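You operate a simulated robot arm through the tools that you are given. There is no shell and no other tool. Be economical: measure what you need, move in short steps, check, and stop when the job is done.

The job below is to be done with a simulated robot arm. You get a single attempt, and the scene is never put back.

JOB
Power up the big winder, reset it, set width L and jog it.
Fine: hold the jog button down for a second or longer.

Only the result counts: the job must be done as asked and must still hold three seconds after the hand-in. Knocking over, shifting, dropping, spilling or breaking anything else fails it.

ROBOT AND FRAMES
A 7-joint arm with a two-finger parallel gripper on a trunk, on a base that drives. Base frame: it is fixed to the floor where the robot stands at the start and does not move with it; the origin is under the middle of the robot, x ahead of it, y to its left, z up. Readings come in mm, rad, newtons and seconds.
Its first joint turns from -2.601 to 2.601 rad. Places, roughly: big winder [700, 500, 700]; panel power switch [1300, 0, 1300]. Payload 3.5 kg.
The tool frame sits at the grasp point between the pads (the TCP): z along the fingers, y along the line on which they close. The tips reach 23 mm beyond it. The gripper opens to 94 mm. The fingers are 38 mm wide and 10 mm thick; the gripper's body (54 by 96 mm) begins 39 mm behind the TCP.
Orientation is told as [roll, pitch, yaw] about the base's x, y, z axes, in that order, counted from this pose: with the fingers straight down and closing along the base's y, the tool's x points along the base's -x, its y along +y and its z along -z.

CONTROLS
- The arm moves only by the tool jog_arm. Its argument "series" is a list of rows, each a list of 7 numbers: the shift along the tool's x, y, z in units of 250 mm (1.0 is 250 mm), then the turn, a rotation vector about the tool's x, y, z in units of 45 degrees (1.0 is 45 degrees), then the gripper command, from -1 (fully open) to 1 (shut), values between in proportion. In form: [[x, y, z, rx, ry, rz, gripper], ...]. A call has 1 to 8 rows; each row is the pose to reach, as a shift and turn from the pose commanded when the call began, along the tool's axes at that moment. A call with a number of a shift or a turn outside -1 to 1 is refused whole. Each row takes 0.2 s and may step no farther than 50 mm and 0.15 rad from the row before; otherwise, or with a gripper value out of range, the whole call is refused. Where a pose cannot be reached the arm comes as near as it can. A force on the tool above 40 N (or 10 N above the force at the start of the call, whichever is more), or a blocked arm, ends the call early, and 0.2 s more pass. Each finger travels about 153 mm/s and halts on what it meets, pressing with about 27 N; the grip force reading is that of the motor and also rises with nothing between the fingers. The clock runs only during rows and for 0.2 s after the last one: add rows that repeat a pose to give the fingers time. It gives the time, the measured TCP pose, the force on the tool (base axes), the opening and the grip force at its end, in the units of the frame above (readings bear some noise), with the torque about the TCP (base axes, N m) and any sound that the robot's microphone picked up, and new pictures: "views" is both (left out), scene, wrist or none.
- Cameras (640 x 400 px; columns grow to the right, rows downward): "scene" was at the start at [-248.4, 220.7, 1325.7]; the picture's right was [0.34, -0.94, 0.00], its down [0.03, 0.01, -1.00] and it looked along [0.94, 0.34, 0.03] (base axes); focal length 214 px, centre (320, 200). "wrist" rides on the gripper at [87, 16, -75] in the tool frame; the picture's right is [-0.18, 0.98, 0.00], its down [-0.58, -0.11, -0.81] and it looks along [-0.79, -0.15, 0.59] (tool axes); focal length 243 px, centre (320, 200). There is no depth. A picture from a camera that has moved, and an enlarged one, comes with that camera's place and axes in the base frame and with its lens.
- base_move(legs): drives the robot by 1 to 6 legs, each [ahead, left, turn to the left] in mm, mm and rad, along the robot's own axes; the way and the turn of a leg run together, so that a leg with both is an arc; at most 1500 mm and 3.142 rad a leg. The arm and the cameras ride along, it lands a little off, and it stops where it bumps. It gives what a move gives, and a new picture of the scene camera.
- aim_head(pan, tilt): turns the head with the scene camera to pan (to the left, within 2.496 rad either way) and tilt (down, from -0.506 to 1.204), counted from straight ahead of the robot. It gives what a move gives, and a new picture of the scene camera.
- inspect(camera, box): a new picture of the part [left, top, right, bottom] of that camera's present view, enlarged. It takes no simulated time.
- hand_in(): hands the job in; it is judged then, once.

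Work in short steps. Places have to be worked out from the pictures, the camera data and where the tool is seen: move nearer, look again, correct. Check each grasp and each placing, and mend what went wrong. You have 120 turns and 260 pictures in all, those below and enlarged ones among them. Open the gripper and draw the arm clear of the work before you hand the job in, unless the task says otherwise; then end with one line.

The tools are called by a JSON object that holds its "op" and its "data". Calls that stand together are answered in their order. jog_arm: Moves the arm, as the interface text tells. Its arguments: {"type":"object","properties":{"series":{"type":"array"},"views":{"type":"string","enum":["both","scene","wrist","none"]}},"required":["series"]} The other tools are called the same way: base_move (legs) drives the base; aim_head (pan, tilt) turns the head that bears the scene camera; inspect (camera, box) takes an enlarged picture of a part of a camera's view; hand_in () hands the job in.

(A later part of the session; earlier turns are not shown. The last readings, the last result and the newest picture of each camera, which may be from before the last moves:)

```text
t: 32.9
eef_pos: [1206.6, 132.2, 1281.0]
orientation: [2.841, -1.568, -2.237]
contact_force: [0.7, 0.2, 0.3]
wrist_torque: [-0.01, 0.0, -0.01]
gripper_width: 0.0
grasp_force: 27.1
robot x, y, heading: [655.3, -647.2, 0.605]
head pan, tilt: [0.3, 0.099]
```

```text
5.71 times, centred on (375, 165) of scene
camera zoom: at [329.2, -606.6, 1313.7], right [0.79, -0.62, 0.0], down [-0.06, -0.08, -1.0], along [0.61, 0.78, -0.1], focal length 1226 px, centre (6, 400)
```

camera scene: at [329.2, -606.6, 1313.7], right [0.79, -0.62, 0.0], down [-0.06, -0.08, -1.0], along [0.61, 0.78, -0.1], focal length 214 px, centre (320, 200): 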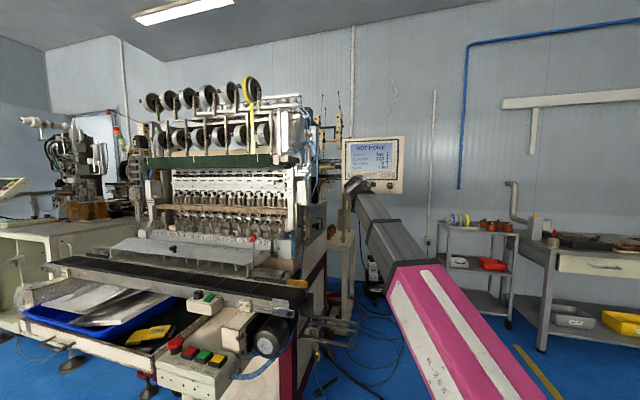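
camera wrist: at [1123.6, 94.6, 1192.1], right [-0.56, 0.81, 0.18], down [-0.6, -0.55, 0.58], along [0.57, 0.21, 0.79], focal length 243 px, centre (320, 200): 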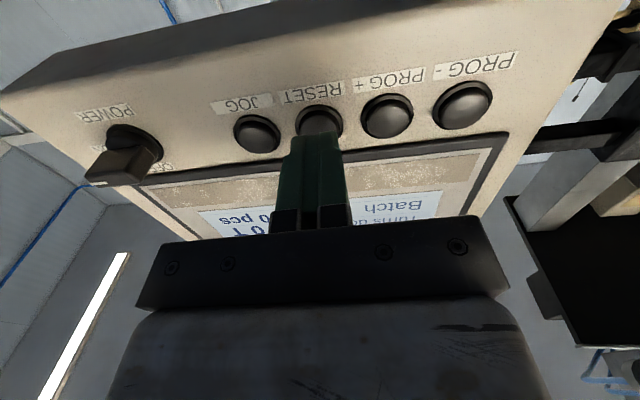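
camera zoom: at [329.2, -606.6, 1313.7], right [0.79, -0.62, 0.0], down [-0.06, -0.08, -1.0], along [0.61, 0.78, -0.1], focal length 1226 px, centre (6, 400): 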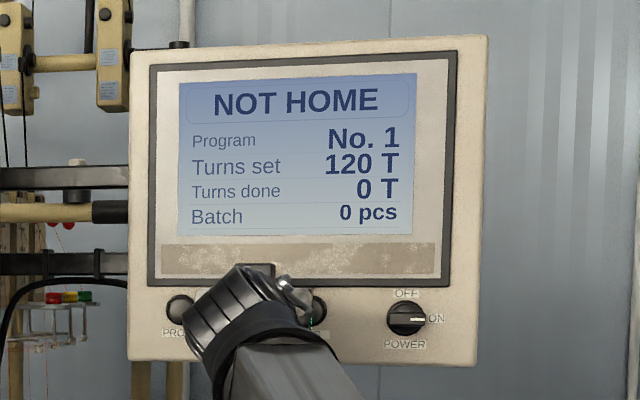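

Not in contact yet (force ~0). I go on in small increments.

{"op": "jog_arm", "data": {"series": [[0, 0, 0.01, 0, 0, 0, 1], [0, 0, 0.02, 0, 0, 0, 1], [0, 0, 0.03, 0, 0, 0, 1], [0, 0, 0.038, 0, 0, 0, 1]], "views": "none"}}

{"op": "inspect", "data": {"camera": "scene", "box": [330, 130, 420, 200]}}

{"op": "inspect", "data": {"camera": "wrist", "box": [240, 50, 440, 180]}}

```text
t: 33.9
eef_pos: [1212.9, 136.9, 1281.2]
orientation: [2.78, -1.568, -2.173]
contact_force: [-9.4, -4.3, -3.3]
wrist_torque: [-0.06, -0.01, 0.01]
gripper_width: 0.1
grasp_force: 27.2
robot x, y, heading: [653.9, -646.6, 0.607]
head pan, tilt: [0.3, 0.099]
heard: click
```

```text
5.71 times, centred on (375, 165) of scene
camera zoom: at [328.8, -606.8, 1313.6], right [0.79, -0.62, 0.0], down [-0.06, -0.08, -1.0], along [0.61, 0.78, -0.1], focal length 1226 px, centre (6, 400)
```

zoom: 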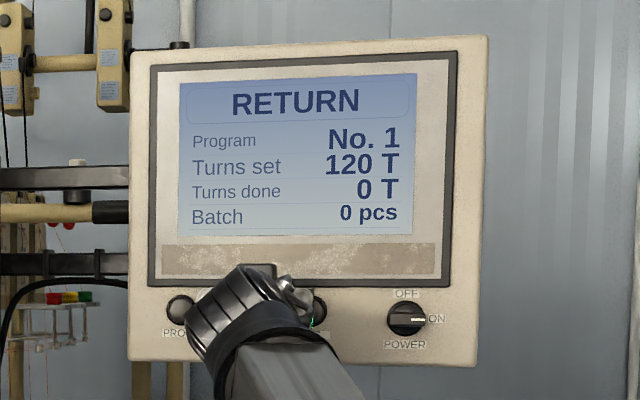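

```text
3.08 times, centred on (340, 115) of wrist
camera zoom: at [1143.4, 108.6, 1192.2], right [-0.56, 0.81, 0.19], down [-0.6, -0.55, 0.58], along [0.57, 0.21, 0.79], focal length 746 px, centre (258, 462)
```

zoom: 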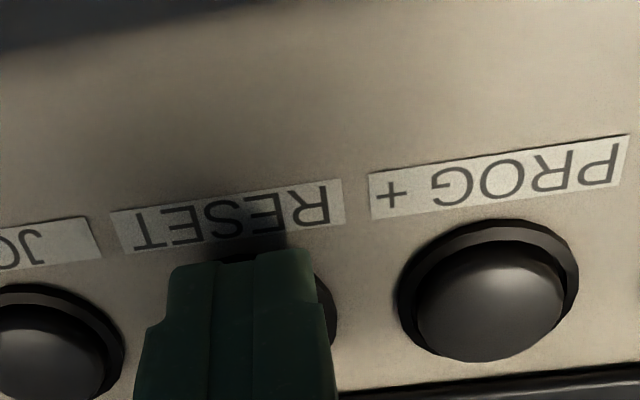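

Click; the screen says "RETURN" (homing). I back off and let it finish.

{"op": "jog_arm", "data": {"series": [[0, 0, -0.1, 0, 0, 0, 1], [0, 0, -0.2, 0, 0, 0, 1], [0, 0, -0.4, 0, 0, 0, 1], [0, 0, -0.6, 0, 0, 0, 1], [0, 0, -0.6, 0, 0, 0, 1], [0, 0, -0.6, 0, 0, 0, 1], [0, 0, -0.6, 0, 0, 0, 1], [0, 0, -0.6, 0, 0, 0, 1]], "views": "scene"}}

{"op": "inspect", "data": {"camera": "scene", "box": [330, 130, 420, 200]}}

{"op": "inspect", "data": {"camera": "scene", "box": [260, 220, 310, 260]}}

```text
t: 35.6
eef_pos: [1092.1, 50.4, 1280.7]
orientation: [2.833, -1.566, -2.227]
contact_force: [-0.6, 0.4, 0.0]
wrist_torque: [-0.01, -0.04, -0.01]
gripper_width: 0.2
grasp_force: 26.5
robot x, y, heading: [655.8, -645.0, 0.603]
head pan, tilt: [0.3, 0.099]
camera scene: at [329.2, -606.6, 1313.7], right [0.79, -0.62, 0.0], down [-0.06, -0.08, -1.0], along [0.61, 0.78, -0.1], focal length 214 px, centre (320, 200)
```

scene: 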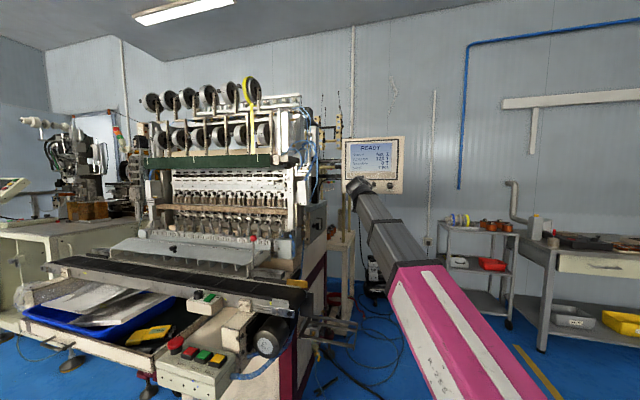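

```text
5.71 times, centred on (375, 165) of scene
camera zoom: at [329.2, -606.6, 1313.7], right [0.79, -0.62, 0.0], down [-0.06, -0.08, -1.0], along [0.61, 0.78, -0.1], focal length 1226 px, centre (6, 400)
```

zoom: 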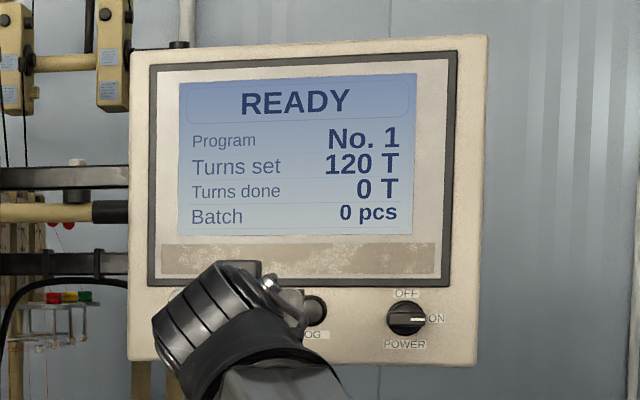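

```text
10.00 times, centred on (285, 240) of scene
camera zoom: at [329.2, -606.6, 1313.7], right [0.79, -0.62, 0.0], down [-0.06, -0.08, -1.0], along [0.61, 0.78, -0.1], focal length 2145 px, centre (670, -200)
```

zoom: 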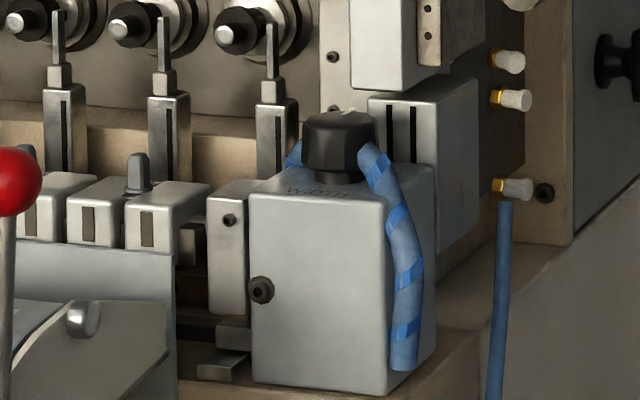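

READY. The knob labelled WIDTH sits on the grey box near (803,242,1059), which is within tool-down reach from where I stand. I pull back and tilt the tool down.

{"op": "jog_arm", "data": {"series": [[0, 0, -0.1, 0, 0.167, 0, 1], [0, 0, -0.2, 0, 0.333, 0, 1], [0, 0, -0.3, 0, 0.5, 0, 1], [0, 0, -0.4, 0, 0.667, 0, 1], [0, 0, -0.5, 0, 0.833, 0, 1], [0, 0, -0.6, 0, 1, 0, 1]], "views": "none"}}

{"op": "jog_arm", "data": {"series": [[0, 0, 0, 0, 0.167, 0, 1], [0, 0, 0, 0, 0.333, 0, 1], [0, 0, 0, 0, 0.5, 0, 1], [0, 0, 0, 0, 0.667, 0, 1], [0, 0, 0, 0, 0.833, 0, 1], [0, 0, 0, 0, 1, 0, 1]]}}

```text
t: 37.0
eef_pos: [970.9, -35.3, 1279.7]
orientation: [0.002, -0.785, 0.607]
contact_force: [-0.9, -0.6, 0.0]
wrist_torque: [-0.02, -0.01, 0.0]
gripper_width: 0.2
grasp_force: 26.9
robot x, y, heading: [653.9, -651.6, 0.607]
head pan, tilt: [0.3, 0.099]
```

```text
t: 38.5
eef_pos: [971.9, -30.3, 1274.0]
orientation: [0.004, -0.207, 0.606]
contact_force: [0.1, -0.1, 0.3]
wrist_torque: [-0.02, 0.02, 0.0]
gripper_width: 0.0
grasp_force: 27.3
out of reach, approached as far as the arm can: row 5, 6
robot x, y, heading: [653.9, -649.4, 0.608]
head pan, tilt: [0.3, 0.099]
camera scene: at [329.2, -606.6, 1313.7], right [0.79, -0.62, 0.0], down [-0.06, -0.08, -1.0], along [0.61, 0.78, -0.1], focal length 214 px, centre (320, 200)
camera wrist: at [880.3, -73.1, 1327.6], right [-0.41, 0.91, 0.04], down [0.4, 0.14, 0.91], along [0.82, 0.39, -0.42], focal length 243 px, centre (320, 200)
```

scene: 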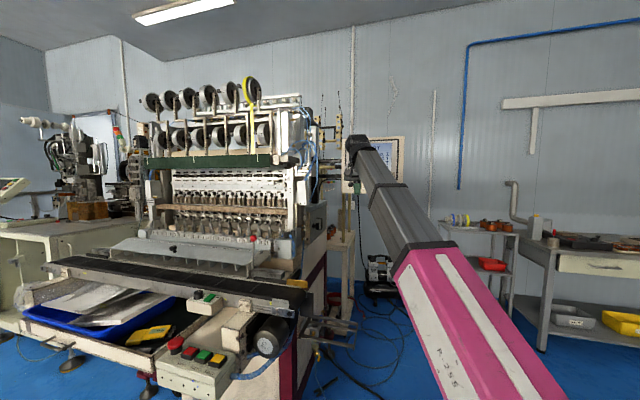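
wrist: 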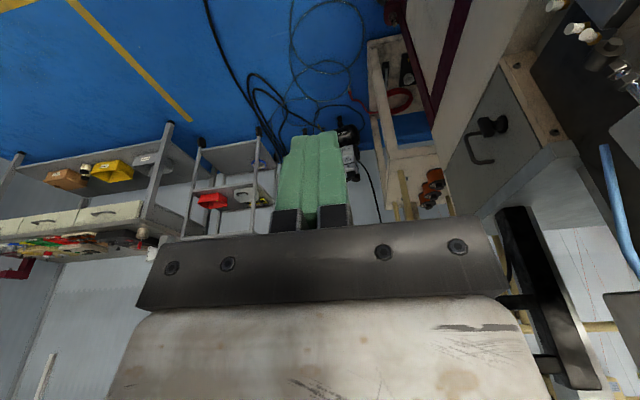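

Near-vertical tool isn't reachable this high and near; I lower and move toward a point beside the WIDTH knob box.

{"op": "jog_arm", "data": {"series": [[0.039, 0.125, 0.08, 0, 0, 0, 1], [0.078, 0.25, 0.15, 0, 0, 0, 1], [0.118, 0.375, 0.2, 0, 0, 0, 1], [0.157, 0.5, 0.24, 0, 0, 0, 1], [0.196, 0.625, 0.27, 0, 0, 0, 1], [0.236, 0.75, 0.294, 0, 0, 0, 1]]}}

```text
t: 39.9
eef_pos: [829.9, 100.0, 1189.9]
orientation: [0.005, -0.209, 0.604]
contact_force: [0.1, 0.8, 0.6]
wrist_torque: [-0.02, -0.03, -0.02]
gripper_width: 0.1
grasp_force: 27.0
robot x, y, heading: [653.0, -651.6, 0.602]
head pan, tilt: [0.3, 0.099]
camera scene: at [329.2, -606.5, 1313.7], right [0.79, -0.62, 0.0], down [-0.06, -0.08, -1.0], along [0.61, 0.78, -0.1], focal length 214 px, centre (320, 200)
camera wrist: at [738.5, 57.3, 1243.1], right [-0.41, 0.91, 0.04], down [0.39, 0.13, 0.91], along [0.82, 0.39, -0.41], focal length 243 px, centre (320, 200)
```

scene: 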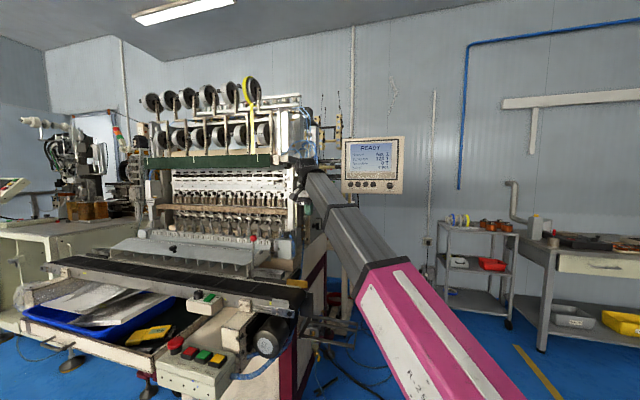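
wrist: 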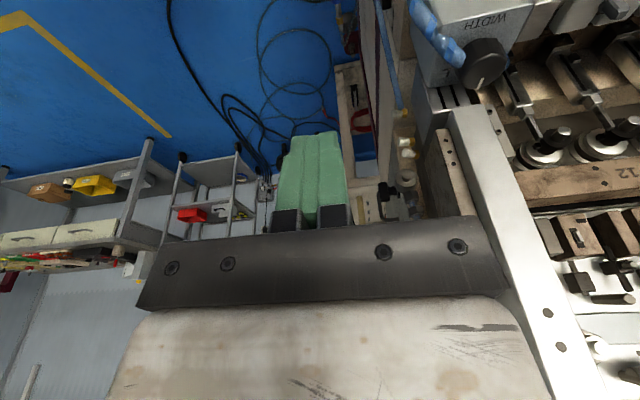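

The WIDTH knob is visible at the top right. I enlarge it.

{"op": "inspect", "data": {"camera": "wrist", "box": [400, 0, 560, 110]}}

```text
3.64 times, centred on (480, 55) of wrist
camera zoom: at [738.5, 57.3, 1243.1], right [-0.41, 0.91, 0.04], down [0.39, 0.13, 0.91], along [0.82, 0.39, -0.41], focal length 882 px, centre (-262, 727)
```

zoom: 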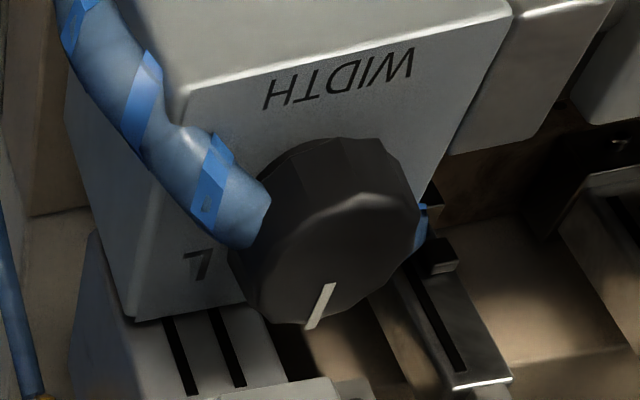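

The knob points straight "up" (M, presumably) with L to its right; a white column stands close behind. I enlarge the scene view around the knob to judge clearances.

{"op": "inspect", "data": {"camera": "scene", "box": [255, 170, 325, 255]}}

{"op": "inspect", "data": {"camera": "wrist", "box": [380, 0, 640, 200]}}

```text
4.71 times, centred on (290, 212) of scene
camera zoom: at [329.2, -606.5, 1313.7], right [0.79, -0.62, 0.0], down [-0.06, -0.08, -1.0], along [0.61, 0.78, -0.1], focal length 1009 px, centre (461, 141)
```

zoom: 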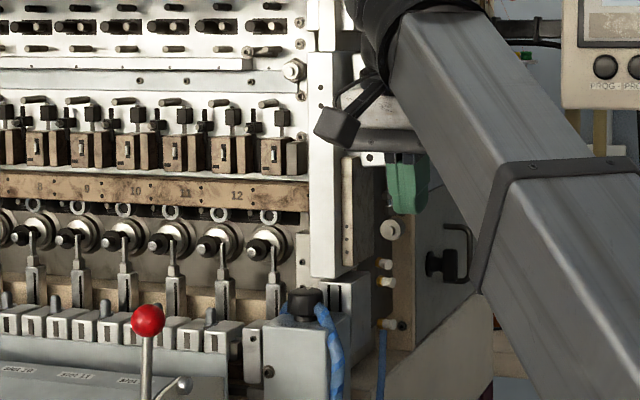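

```text
2.00 times, centred on (510, 100) of wrist
camera zoom: at [738.5, 57.3, 1243.1], right [-0.41, 0.91, 0.04], down [0.39, 0.13, 0.91], along [0.82, 0.39, -0.41], focal length 485 px, centre (-60, 400)
```

zoom: 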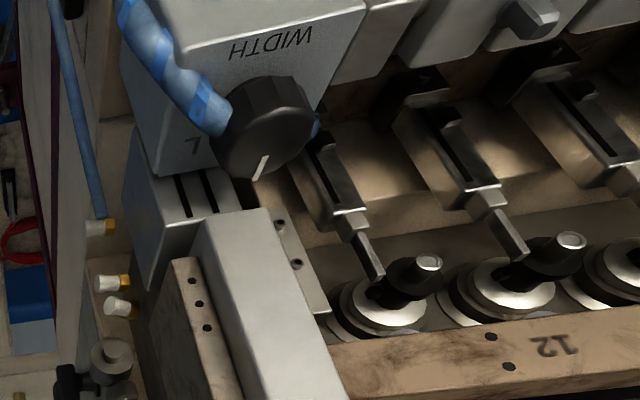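

Column front is ~30–35 mm behind the knob, so I'll approach tilted (~40°) leaning to the open right-front side and turn about the vertical. First I yaw the tool to face along the arm, opening the fingers.

{"op": "jog_arm", "data": {"series": [[0, 0, 0, -0.035, 0, -0.163, 0.5], [0, 0, 0, -0.069, 0, -0.326, 0], [0, 0, 0, -0.104, 0, -0.489, -0.4], [0, 0, 0, -0.138, 0, -0.652, -0.4], [0, 0, 0, -0.173, 0, -0.815, -0.4], [0, 0, 0, -0.2075, 0, -0.978, -0.4]], "views": "none"}}

{"op": "jog_arm", "data": {"series": [[0, 0, 0, 0, -0.156, 0, -0.4], [0, 0, 0, 0, -0.312, 0, -0.4], [0, 0, 0, 0, -0.468, 0, -0.4], [0, 0, 0, 0, -0.624, 0, -0.4]]}}

```text
t: 41.2
eef_pos: [830.6, 99.2, 1189.7]
orientation: [0.003, -0.213, 1.396]
contact_force: [-0.1, -0.1, 0.0]
wrist_torque: [-0.02, -0.05, -0.01]
gripper_width: 65.8
grasp_force: 0.0
robot x, y, heading: [652.2, -648.7, 0.603]
head pan, tilt: [0.3, 0.099]
```

```text
t: 42.2
eef_pos: [829.2, 98.2, 1189.9]
orientation: [0.004, -0.705, 1.389]
contact_force: [0.2, 0.0, 0.1]
wrist_torque: [0.01, 0.02, 0.01]
gripper_width: 65.9
grasp_force: 0.1
robot x, y, heading: [653.8, -648.5, 0.604]
head pan, tilt: [0.3, 0.099]
camera scene: at [329.2, -606.6, 1313.7], right [0.79, -0.62, 0.0], down [-0.06, -0.08, -1.0], along [0.61, 0.78, -0.1], focal length 214 px, centre (320, 200)
camera wrist: at [793.0, -8.7, 1189.7], right [-0.94, 0.31, 0.12], down [0.1, -0.1, 0.99], along [0.32, 0.94, 0.06], focal length 243 px, centre (320, 200)
```

scene: 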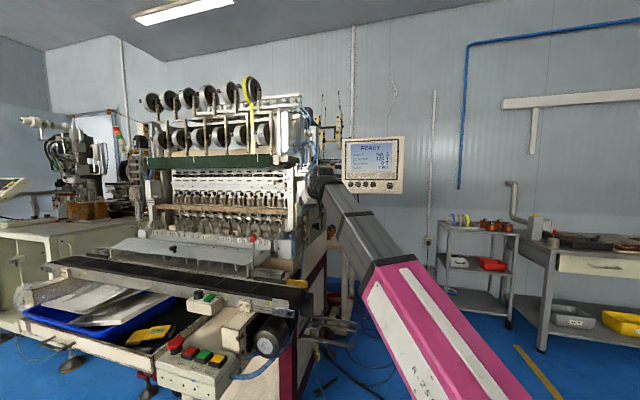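
wrist: 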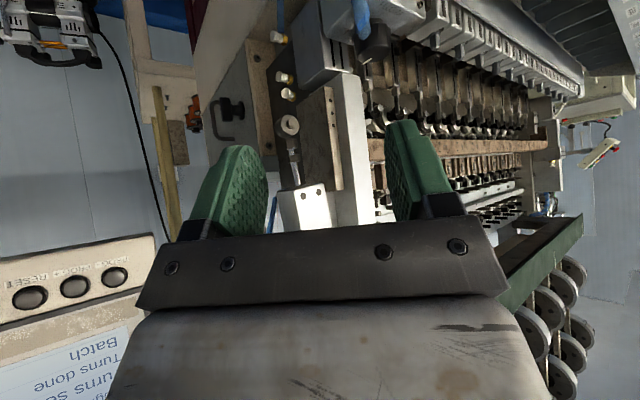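

This gives a side view of the knob and column. I enlarge it.

{"op": "inspect", "data": {"camera": "wrist", "box": [280, 0, 440, 110]}}

```text
3.64 times, centred on (360, 55) of wrist
camera zoom: at [793.0, -8.7, 1189.7], right [-0.94, 0.31, 0.12], down [0.1, -0.1, 0.99], along [0.32, 0.94, 0.06], focal length 882 px, centre (174, 727)
```

zoom: 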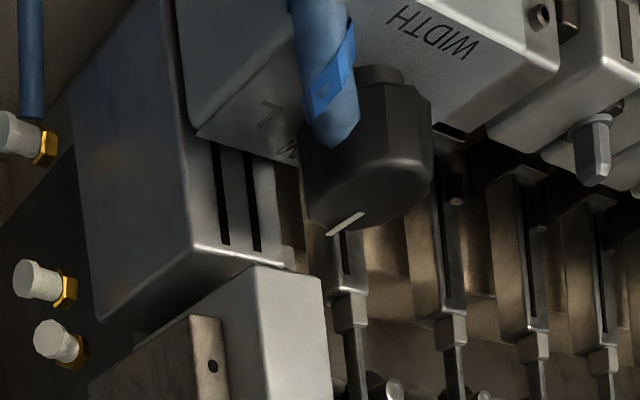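

The knob top is at about (806,245,1068), the column's lower edge ~15 mm behind it starting 20 mm above, and a hose at its right. I'll approach square to the box (heading 0.61) with a ~35° tilt from the front; moving now to a standoff point.

{"op": "jog_arm", "data": {"series": [[-0.027, 0.054, 0.049, 0.107, 0, 0.126, -0.2], [-0.054, 0.107, 0.098, 0.214, 0, 0.252, -0.2], [-0.081, 0.161, 0.147, 0.321, 0, 0.377, -0.2], [-0.108, 0.215, 0.197, 0.429, 0, 0.503, -0.2], [-0.135, 0.268, 0.246, 0.536, 0, 0.629, -0.2], [-0.162, 0.322, 0.295, 0.643, 0, 0.755, -0.2]]}}

{"op": "inspect", "data": {"camera": "wrist", "box": [220, 0, 460, 160]}}

```text
t: 43.6
eef_pos: [763.0, 191.7, 1160.5]
orientation: [0.001, -0.702, 0.609]
contact_force: [-0.7, -0.1, -0.1]
wrist_torque: [0.02, 0.0, -0.03]
gripper_width: 56.2
grasp_force: 0.1
robot x, y, heading: [654.9, -647.3, 0.607]
head pan, tilt: [0.3, 0.099]
camera scene: at [329.2, -606.5, 1313.7], right [0.79, -0.62, 0.0], down [-0.06, -0.08, -1.0], along [0.61, 0.78, -0.1], focal length 214 px, centre (320, 200)
camera wrist: at [661.3, 140.9, 1161.1], right [-0.45, 0.89, 0.12], down [0.0, -0.13, 0.99], along [0.89, 0.44, 0.06], focal length 243 px, centre (320, 200)
```

scene: 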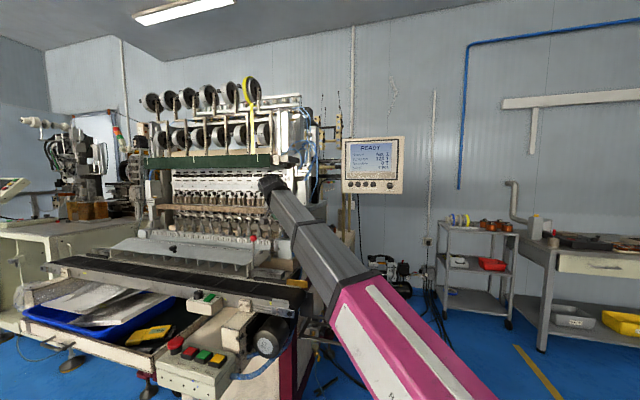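
wrist: 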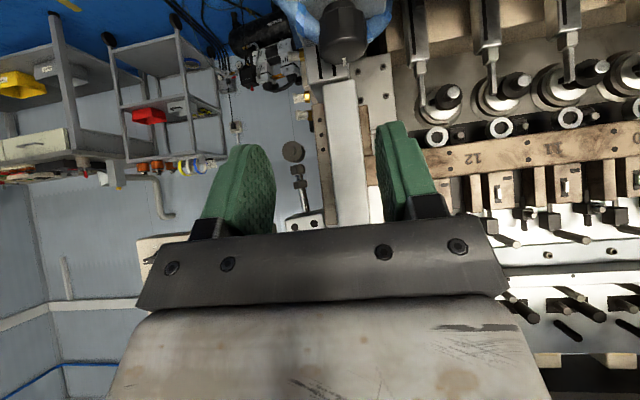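

```text
2.50 times, centred on (340, 80) of wrist
camera zoom: at [661.3, 140.9, 1161.1], right [-0.45, 0.89, 0.12], down [0.0, -0.13, 0.99], along [0.89, 0.44, 0.06], focal length 606 px, centre (270, 500)
```

zoom: 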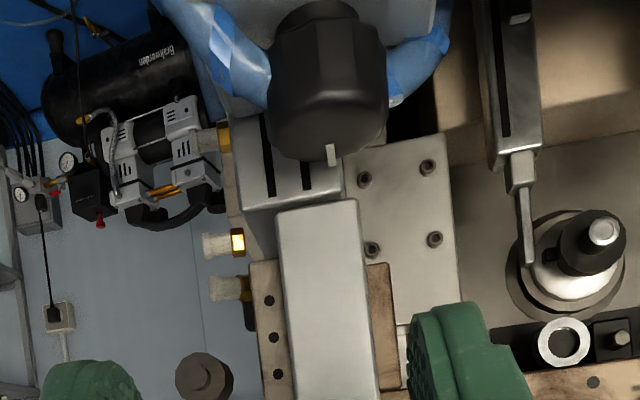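

Frontal view confirms the geometry. I move to 50 mm short of the grasp along the tool axis and re-check.

{"op": "jog_arm", "data": {"series": [[0.024, 0.039, 0.09, 0, 0, 0, -0.2], [0.048, 0.078, 0.187, 0, 0, 0, -0.2]], "views": "wrist"}}

{"op": "inspect", "data": {"camera": "scene", "box": [255, 190, 325, 260]}}

{"op": "inspect", "data": {"camera": "wrist", "box": [220, 20, 460, 180]}}

```text
t: 44.2
eef_pos: [769.1, 222.0, 1119.1]
orientation: [0.002, -0.702, 0.61]
contact_force: [-0.4, 0.0, -0.5]
wrist_torque: [0.01, 0.0, -0.02]
gripper_width: 56.4
grasp_force: 0.1
robot x, y, heading: [654.0, -647.3, 0.6]
head pan, tilt: [0.3, 0.099]
camera wrist: at [667.5, 169.4, 1117.4], right [-0.45, 0.88, 0.12], down [0.0, -0.13, 0.99], along [0.89, 0.45, 0.06], focal length 243 px, centre (320, 200)
```

wrist: 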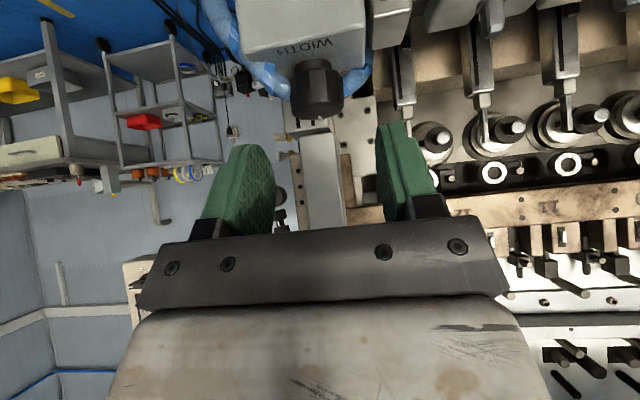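

```text
5.71 times, centred on (290, 225) of scene
camera zoom: at [329.2, -606.6, 1313.7], right [0.79, -0.62, 0.0], down [-0.06, -0.08, -1.0], along [0.61, 0.78, -0.1], focal length 1226 px, centre (491, 57)
```

zoom: 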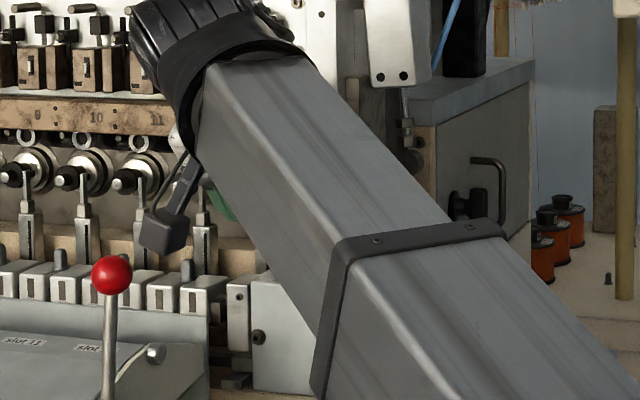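

```text
2.50 times, centred on (340, 100) of wrist
camera zoom: at [667.5, 169.4, 1117.4], right [-0.45, 0.88, 0.12], down [0.0, -0.13, 0.99], along [0.89, 0.45, 0.06], focal length 606 px, centre (270, 450)
```

zoom: 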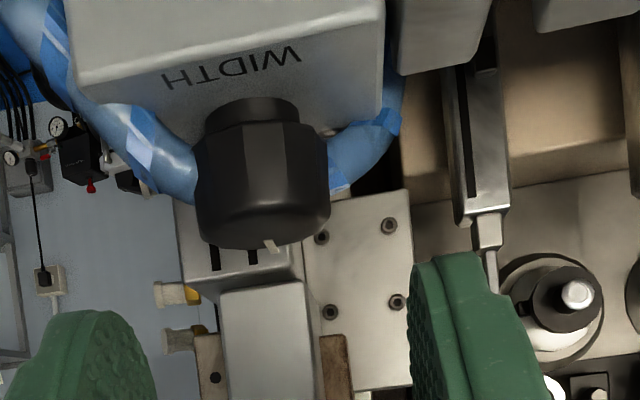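

Everything lines up: ~50 mm straight along the tool axis with 2 mm right. I advance slowly with the fingers open at 56 mm.

{"op": "jog_arm", "data": {"series": [[0.003, -0.008, 0.05, 0, 0, 0, -0.2], [0.004, -0.008, 0.1, 0, 0, 0, -0.2], [0.006, -0.008, 0.15, 0, 0, 0, -0.2], [0.006, -0.008, 0.195, 0, 0, 0, -0.2]], "views": "wrist"}}

{"op": "inspect", "data": {"camera": "wrist", "box": [200, 60, 440, 220]}}

```text
t: 45.2
eef_pos: [796.1, 235.1, 1078.1]
orientation: [0.002, -0.703, 0.613]
contact_force: [0.6, 0.2, 0.3]
wrist_torque: [0.02, 0.03, -0.02]
gripper_width: 56.2
grasp_force: 0.0
robot x, y, heading: [652.1, -647.1, 0.608]
head pan, tilt: [0.3, 0.099]
camera wrist: at [694.4, 184.1, 1077.9], right [-0.45, 0.88, 0.12], down [0.0, -0.13, 0.99], along [0.89, 0.45, 0.06], focal length 243 px, centre (320, 200)
```

wrist: 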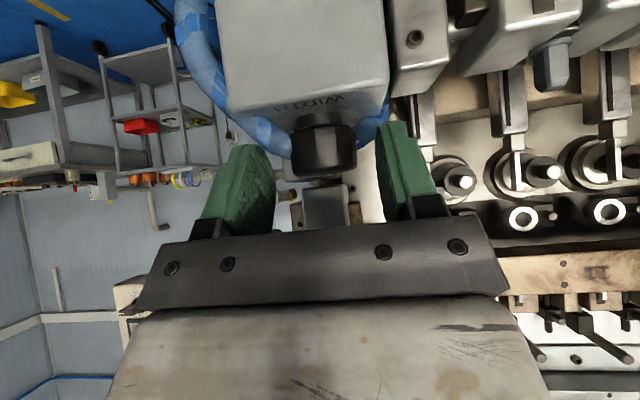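

```text
2.50 times, centred on (320, 140) of wrist
camera zoom: at [694.4, 184.1, 1077.9], right [-0.45, 0.88, 0.12], down [0.0, -0.13, 0.99], along [0.89, 0.45, 0.06], focal length 606 px, centre (320, 350)
```

zoom: 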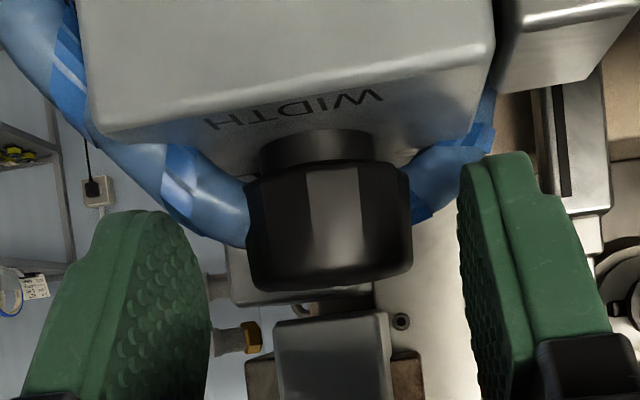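

Fingers straddle the knob's top, with their lower edges sloping above the hose. I close.

{"op": "jog_arm", "data": {"series": [[0, 0, 0, 0, 0, 0, 0.2], [0, 0, 0, 0, 0, 0, 0.5], [0, 0, 0, 0, 0, 0, 1], [0, 0, 0, 0, 0, 0, 1]], "views": "wrist"}}

{"op": "inspect", "data": {"camera": "wrist", "box": [200, 60, 440, 220]}}

```text
t: 46.2
eef_pos: [795.8, 235.2, 1078.7]
orientation: [0.002, -0.702, 0.614]
contact_force: [-6.5, 12.5, 0.3]
wrist_torque: [0.4, 0.12, 0.16]
gripper_width: 33.6
grasp_force: 44.8
robot x, y, heading: [653.9, -646.6, 0.603]
head pan, tilt: [0.3, 0.099]
camera wrist: at [693.5, 185.0, 1078.0], right [-0.45, 0.88, 0.12], down [0.0, -0.13, 0.99], along [0.89, 0.45, 0.06], focal length 243 px, centre (320, 200)
```

wrist: 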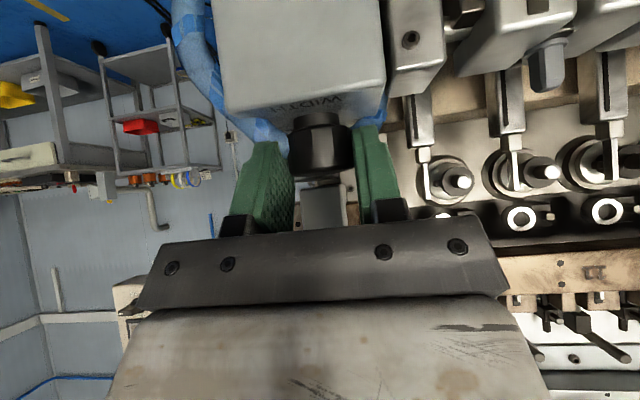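

```text
2.50 times, centred on (320, 140) of wrist
camera zoom: at [693.5, 185.0, 1078.0], right [-0.45, 0.88, 0.12], down [0.0, -0.13, 0.99], along [0.89, 0.45, 0.06], focal length 606 px, centre (320, 350)
```

zoom: 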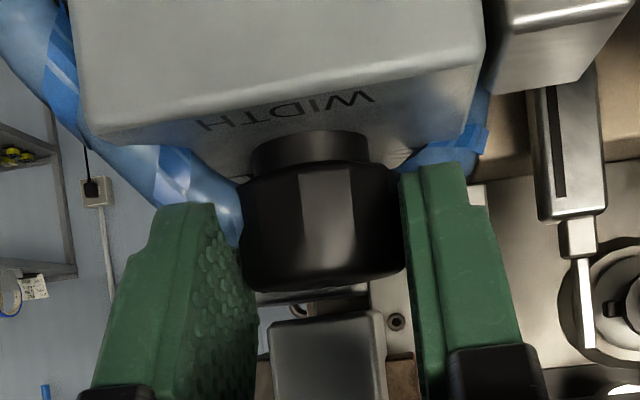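

The knob is gripped (33.6 mm). I turn it clockwise 30° about its own vertical axis, with the TCP following the arc.

{"op": "jog_arm", "data": {"series": [[-0.0004, 0.0112, 0.0003, 0.108, 0, 0.1275, 1], [-0.0015, 0.0184, 0.0012, 0.2155, 0, 0.2545, 1], [-0.0033, 0.0256, 0.0028, 0.323, 0, 0.382, 1], [-0.0058, 0.032, 0.0049, 0.431, 0, 0.509, 1]], "views": "wrist"}}

{"op": "inspect", "data": {"camera": "wrist", "box": [200, 60, 440, 220]}}

```text
t: 47.2
eef_pos: [793.7, 242.6, 1078.3]
orientation: [0.0, -0.701, 0.088]
contact_force: [1.9, 6.0, -4.9]
wrist_torque: [0.05, 0.41, 0.04]
gripper_width: 33.7
grasp_force: 45.2
robot x, y, heading: [658.0, -647.9, 0.607]
head pan, tilt: [0.3, 0.099]
camera wrist: at [678.7, 249.9, 1078.2], right [0.06, 0.99, 0.12], down [-0.07, -0.11, 0.99], along [1.0, -0.06, 0.06], focal length 243 px, centre (320, 200)
```

wrist: 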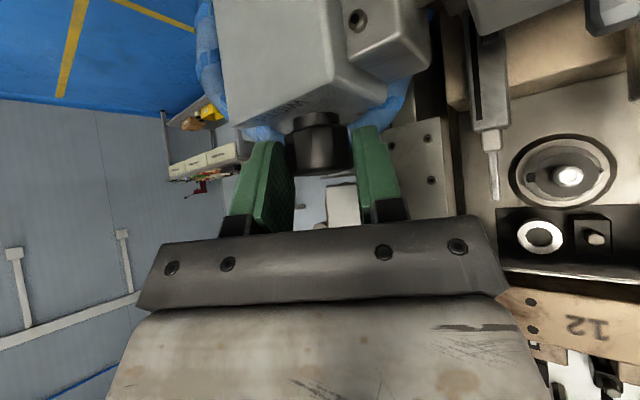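

```text
2.50 times, centred on (320, 140) of wrist
camera zoom: at [678.7, 249.9, 1078.2], right [0.06, 0.99, 0.12], down [-0.07, -0.11, 0.99], along [1.0, -0.06, 0.06], focal length 606 px, centre (320, 350)
```

zoom: 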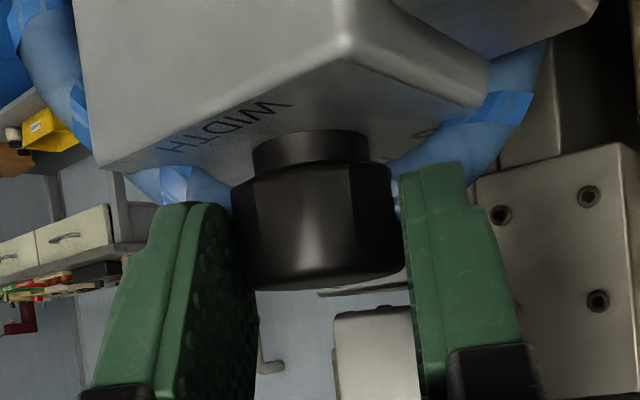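

Smooth with low forces. I turn another 20° and then look at where the pointer is.

{"op": "jog_arm", "data": {"series": [[-0.0004, 0.0072, 0.0003, 0.108, 0, 0.1275, 1], [-0.0015, 0.0144, 0.0012, 0.2155, 0, 0.2545, 1], [-0.0026, 0.0192, 0.0022, 0.287, 0, 0.339, 1]], "views": "wrist"}}

{"op": "inspect", "data": {"camera": "wrist", "box": [200, 60, 440, 220]}}

```text
t: 48.0
eef_pos: [793.3, 247.4, 1077.9]
orientation: [-0.003, -0.702, -0.261]
contact_force: [9.1, -13.6, -13.5]
wrist_torque: [-0.51, -0.42, -0.14]
gripper_width: 33.9
grasp_force: 45.3
robot x, y, heading: [651.3, -645.4, 0.61]
head pan, tilt: [0.3, 0.099]
camera wrist: at [688.1, 293.4, 1078.1], right [0.39, 0.91, 0.12], down [-0.1, -0.08, 0.99], along [0.91, -0.4, 0.06], focal length 243 px, centre (320, 200)
```

wrist: 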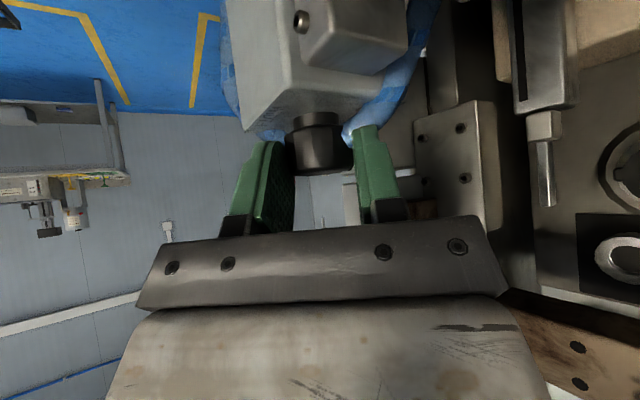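

```text
2.50 times, centred on (320, 140) of wrist
camera zoom: at [688.1, 293.4, 1078.1], right [0.39, 0.91, 0.12], down [-0.1, -0.08, 0.99], along [0.91, -0.4, 0.06], focal length 606 px, centre (320, 350)
```

zoom: 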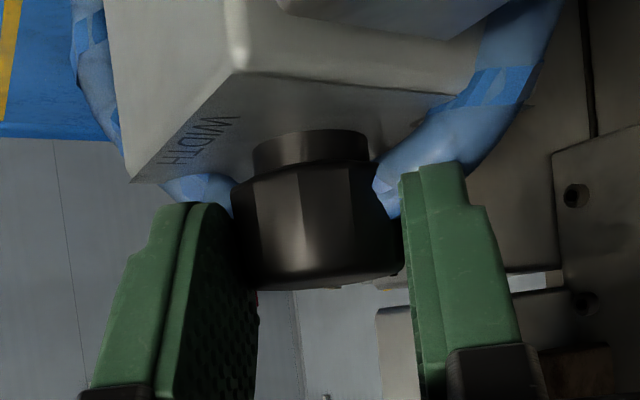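

Some resistance now. I open, retreat up-back along the tool axis and look at the pointer.

{"op": "jog_arm", "data": {"series": [[0, 0, 0, 0, 0, 0, 0.1], [0, 0, 0, 0, 0, 0, -0.2], [0, 0, -0.1, 0, 0, 0, -0.2], [0, 0, -0.25, 0, 0, 0, -0.2], [-0.1, 0, -0.4, 0, 0, 0, -0.2]], "views": "wrist"}}

{"op": "inspect", "data": {"camera": "wrist", "box": [220, 0, 420, 130]}}

```text
t: 49.2
eef_pos: [751.3, 259.6, 1171.2]
orientation: [0.0, -0.702, -0.259]
contact_force: [0.2, 0.6, -0.4]
wrist_torque: [0.03, 0.02, -0.01]
gripper_width: 56.4
grasp_force: 0.1
robot x, y, heading: [654.0, -649.0, 0.606]
head pan, tilt: [0.3, 0.099]
camera wrist: at [645.0, 306.3, 1171.8], right [0.39, 0.91, 0.12], down [-0.1, -0.09, 0.99], along [0.92, -0.4, 0.06], focal length 243 px, centre (320, 200)
```

wrist: 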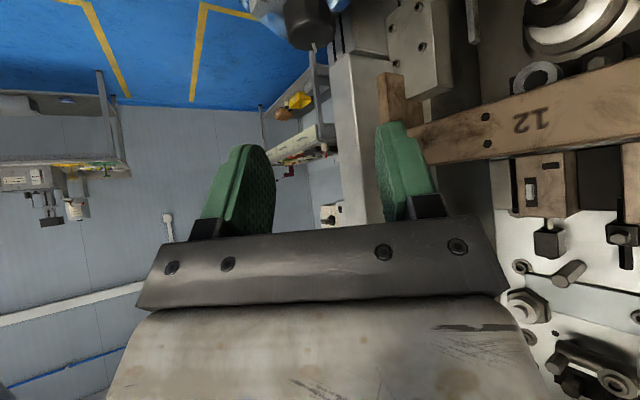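

```text
3.08 times, centred on (320, 65) of wrist
camera zoom: at [645.0, 306.3, 1171.8], right [0.39, 0.91, 0.12], down [-0.1, -0.09, 0.99], along [0.92, -0.4, 0.06], focal length 746 px, centre (320, 615)
```

zoom: 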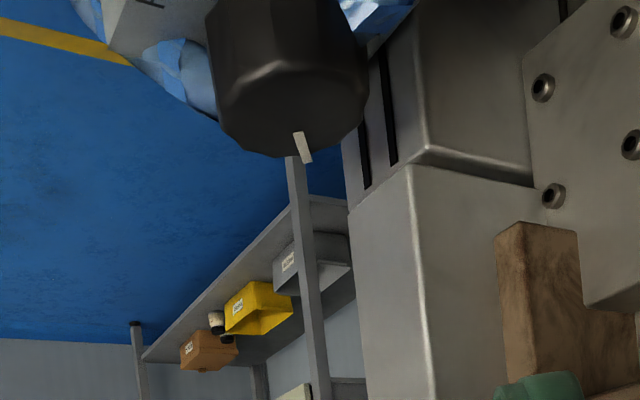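

The pointer turned about 50° with the gripper. I return to the square view from above the front to compare pointer with the L mark.

{"op": "jog_arm", "data": {"series": [[0, -0.08, 0, -0.102, 0, -0.12, -0.2], [-0.03, -0.16, 0, -0.203, 0, -0.24, -0.2], [-0.08, -0.24, 0, -0.305, 0, -0.36, -0.2], [-0.13, -0.32, 0, -0.407, 0, -0.48, -0.2], [-0.18, -0.396, 0.03, -0.509, 0, -0.6, -0.2], [-0.22, -0.396, 0.056, -0.61, 0, -0.72, -0.2], [-0.246, -0.396, 0.056, -0.712, 0, -0.841, -0.2]], "views": "none"}}

{"op": "jog_arm", "data": {"series": [[0, 0, 0, 0, 0.16, 0, -0.2], [0, 0, 0, 0, 0.32, 0, -0.2], [0, 0, 0, 0, 0.48, 0, -0.2], [0, 0, 0, 0, 0.64, 0, -0.2]], "views": "wrist"}}

```text
t: 50.9
eef_pos: [778.0, 150.0, 1198.7]
orientation: [0.002, -0.702, 0.606]
contact_force: [0.2, 0.2, -0.2]
wrist_torque: [0.01, -0.02, 0.05]
gripper_width: 56.4
grasp_force: 0.1
robot x, y, heading: [653.8, -648.1, 0.604]
head pan, tilt: [0.3, 0.099]
```

```text
t: 51.9
eef_pos: [777.5, 148.8, 1200.9]
orientation: [0.0, -0.199, 0.606]
contact_force: [-0.3, 0.1, 0.0]
wrist_torque: [-0.01, -0.03, -0.03]
gripper_width: 56.2
grasp_force: 0.0
robot x, y, heading: [656.1, -646.7, 0.604]
head pan, tilt: [0.3, 0.099]
camera wrist: at [687.0, 107.1, 1255.7], right [-0.41, 0.91, 0.04], down [0.4, 0.14, 0.9], along [0.82, 0.39, -0.43], focal length 243 px, centre (320, 200)
```

wrist: 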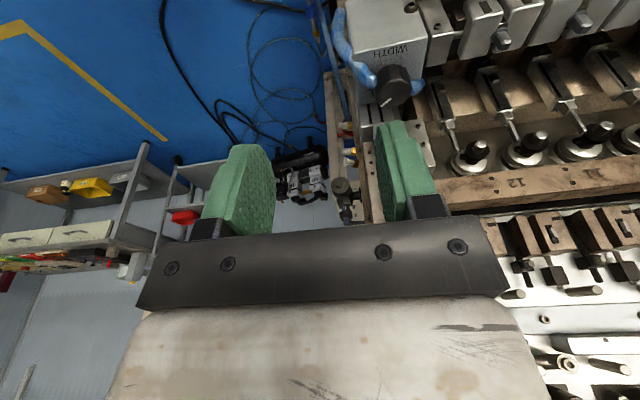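

{"op": "inspect", "data": {"camera": "wrist", "box": [345, 30, 455, 120]}}

```text
4.44 times, centred on (400, 75) of wrist
camera zoom: at [687.0, 107.1, 1255.7], right [-0.41, 0.91, 0.04], down [0.4, 0.14, 0.9], along [0.82, 0.39, -0.43], focal length 1078 px, centre (-36, 756)
```

zoom: 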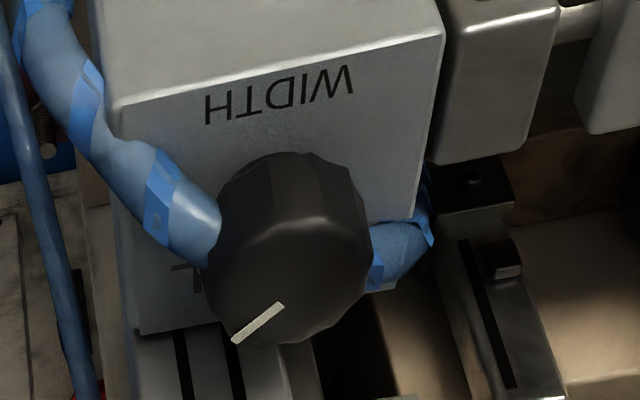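

Using S and L symmetry the marks lie at ±45° from M; the pointer is now on L (turned ~50° with the gripper, resistance at the end). Now back to the panel: first away from the machine, fingers closed.

{"op": "jog_arm", "data": {"series": [[-0.01, -0.125, -0.06, 0, 0, 0, 0.5], [-0.03, -0.25, -0.1, 0, 0, 0, 1], [-0.06, -0.375, -0.13, 0, 0, 0, 1], [-0.09, -0.5, -0.16, 0, 0, 0, 1], [-0.12, -0.625, -0.19, 0, 0, 0, 1], [-0.15, -0.75, -0.22, 0, 0, 0, 1], [-0.19, -0.875, -0.24, 0, 0, 0, 1], [-0.224, -1.0, -0.26, 0, 0, 0, 1]], "views": "none"}}

{"op": "jog_arm", "data": {"series": [[0, 0, 0, 0, -0.167, 0, 1], [0, 0, 0, 0, -0.333, 0, 1], [0, 0, 0, 0, -0.5, 0, 1], [0, 0, 0, 0, -0.667, 0, 1], [0, 0, 0, 0, -0.833, 0, 1], [0, 0, 0, 0, -0.9, 0, 1]], "views": "none"}}

{"op": "jog_arm", "data": {"series": [[0, 0, 0, 0, -0.167, 0, 1], [0, 0, 0, 0, -0.333, 0, 1], [0, 0, 0, 0, -0.5, 0, 1], [0, 0, 0, 0, -0.667, 0, 1], [0, 0, 0, 0, -0.833, 0, 1], [0, 0, 0, 0, -0.846, 0, 1]]}}

```text
t: 53.6
eef_pos: [957.0, -27.7, 1267.7]
orientation: [0.006, -0.208, 0.606]
contact_force: [0.4, 0.5, 0.6]
wrist_torque: [0.0, 0.04, -0.01]
gripper_width: 0.0
grasp_force: 27.3
out of reach, approached as far as the arm can: row 8
robot x, y, heading: [651.9, -647.2, 0.607]
head pan, tilt: [0.3, 0.099]
```

```text
t: 55.0
eef_pos: [957.5, -26.6, 1268.9]
orientation: [0.0, -0.909, 0.604]
contact_force: [0.1, -0.4, 0.1]
wrist_torque: [-0.02, -0.02, 0.0]
gripper_width: 0.0
grasp_force: 27.3
robot x, y, heading: [652.3, -649.4, 0.604]
head pan, tilt: [0.3, 0.099]
```

```text
t: 56.5
eef_pos: [957.6, -28.0, 1268.5]
orientation: [2.548, -1.57, -1.943]
contact_force: [-0.4, 0.7, -0.4]
wrist_torque: [-0.03, -0.01, 0.01]
gripper_width: 0.0
grasp_force: 26.9
robot x, y, heading: [653.1, -643.8, 0.605]
head pan, tilt: [0.3, 0.099]
camera scene: at [329.2, -606.6, 1313.7], right [0.79, -0.62, 0.0], down [-0.06, -0.08, -1.0], along [0.61, 0.78, -0.1], focal length 214 px, centre (320, 200)
camera wrist: at [887.2, -55.8, 1180.9], right [-0.56, 0.81, 0.19], down [-0.6, -0.55, 0.58], along [0.57, 0.21, 0.79], focal length 243 px, centre (320, 200)
```

scene: 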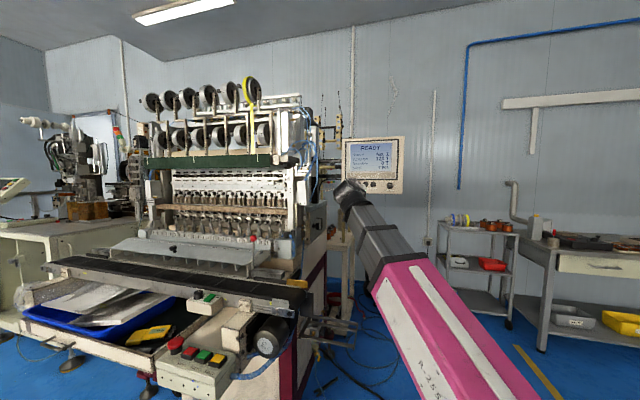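
wrist: 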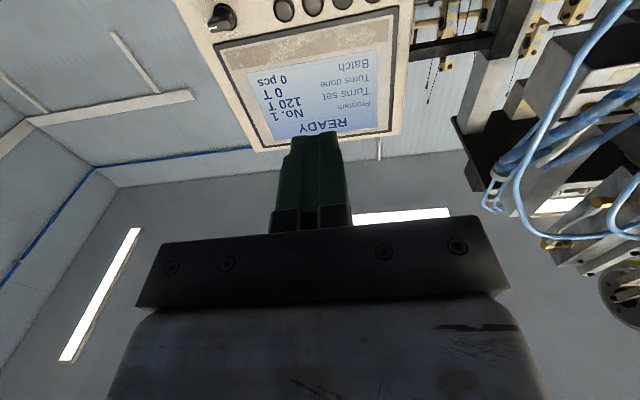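

READY is displayed. From the RESET contact pose, JOG's press pose is about (1235,104,1281); I approach to a standoff ~75 mm in front.

{"op": "jog_arm", "data": {"series": [[-0.01, -0.04, 0.13, 0, 0, 0, 1], [-0.02, -0.08, 0.26, 0, 0, 0, 1], [-0.03, -0.12, 0.39, 0, 0, 0, 1], [-0.05, -0.16, 0.52, 0, 0, 0, 1], [-0.05, -0.198, 0.65, 0, 0, 0, 1], [-0.05, -0.198, 0.78, 0, 0, 0, 1], [-0.05, -0.198, 0.9, 0, 0, 0, 1]], "views": "wrist"}}

{"op": "inspect", "data": {"camera": "wrist", "box": [240, 30, 440, 160]}}

```text
t: 58.0
eef_pos: [1169.4, 58.6, 1280.8]
orientation: [1.227, -1.568, -0.622]
contact_force: [-0.1, -0.2, -0.7]
wrist_torque: [-0.02, 0.01, 0.0]
gripper_width: 0.1
grasp_force: 27.6
robot x, y, heading: [653.3, -647.6, 0.607]
head pan, tilt: [0.3, 0.099]
camera wrist: at [1099.2, 31.5, 1193.4], right [-0.56, 0.81, 0.19], down [-0.6, -0.55, 0.58], along [0.57, 0.21, 0.79], focal length 243 px, centre (320, 200)
```

wrist: 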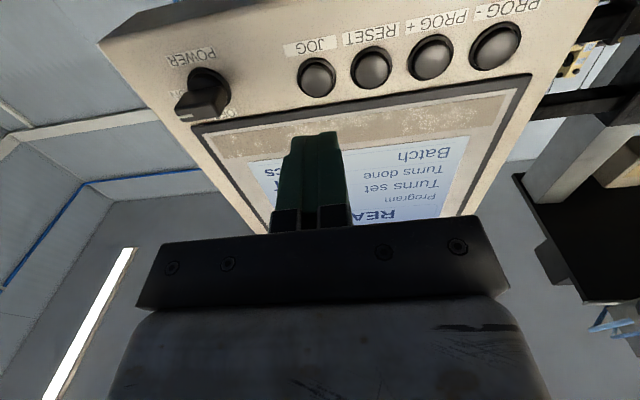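

```text
3.08 times, centred on (340, 95) of wrist
camera zoom: at [1099.2, 31.5, 1193.4], right [-0.56, 0.81, 0.19], down [-0.6, -0.55, 0.58], along [0.57, 0.21, 0.79], focal length 746 px, centre (258, 523)
```

zoom: 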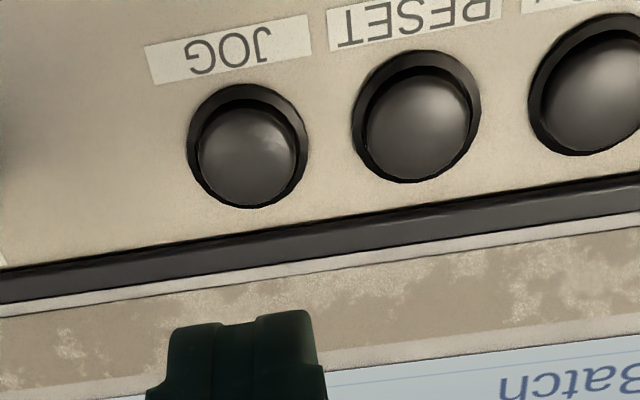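

JOG is 3 mm right of the axis. I advance 66 mm to just before contact.

{"op": "jog_arm", "data": {"series": [[0.005, -0.01, 0.13, 0, 0, 0, 1], [0.005, -0.01, 0.264, 0, 0, 0, 1]], "views": "none"}}

{"op": "inspect", "data": {"camera": "wrist", "box": [240, 50, 440, 180]}}

```text
t: 58.6
eef_pos: [1226.0, 95.2, 1280.7]
orientation: [1.322, -1.569, -0.715]
contact_force: [-0.2, 0.1, 0.1]
wrist_torque: [0.02, 0.02, 0.01]
gripper_width: 0.1
grasp_force: 27.0
robot x, y, heading: [654.7, -644.8, 0.605]
head pan, tilt: [0.3, 0.099]
```

```text
3.08 times, centred on (340, 115) of wrist
camera zoom: at [1155.0, 66.5, 1193.2], right [-0.56, 0.81, 0.19], down [-0.6, -0.55, 0.58], along [0.57, 0.21, 0.79], focal length 746 px, centre (258, 462)
```

zoom: 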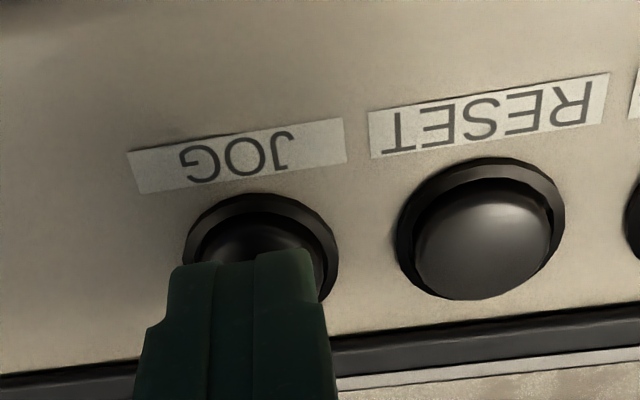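

Centred on JOG. I press in and hold (continuing the hold in a second call).

{"op": "jog_arm", "data": {"series": [[0, 0, 0.032, 0, 0, 0, 1], [0, 0, 0.046, 0, 0, 0, 1], [0, 0, 0.056, 0, 0, 0, 1], [0, 0, 0.058, 0, 0, 0, 1], [0, 0, 0.058, 0, 0, 0, 1], [0, 0, 0.058, 0, 0, 0, 1], [0, 0, 0.058, 0, 0, 0, 1], [0, 0, 0.058, 0, 0, 0, 1]], "views": "none"}}

{"op": "inspect", "data": {"camera": "scene", "box": [330, 130, 420, 200]}}

```text
t: 60.5
eef_pos: [1237.8, 102.9, 1280.0]
orientation: [1.177, -1.568, -0.57]
contact_force: [-8.3, -6.8, -5.1]
wrist_torque: [-0.04, 0.06, -0.03]
gripper_width: 0.1
grasp_force: 26.6
robot x, y, heading: [655.4, -650.8, 0.6]
head pan, tilt: [0.3, 0.099]
heard: click
```

```text
5.71 times, centred on (375, 165) of scene
camera zoom: at [328.9, -606.8, 1313.7], right [0.79, -0.62, 0.0], down [-0.06, -0.08, -1.0], along [0.61, 0.78, -0.1], focal length 1226 px, centre (6, 400)
```

zoom: 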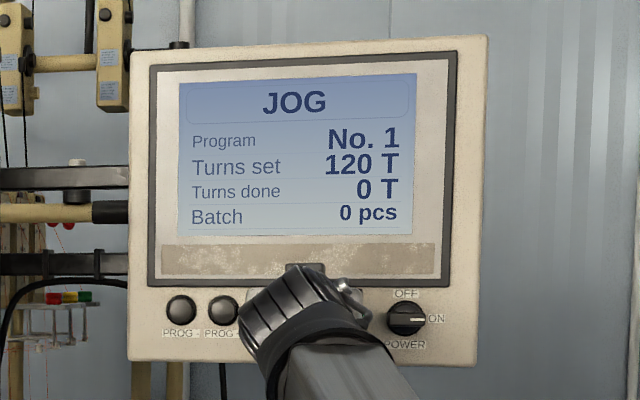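

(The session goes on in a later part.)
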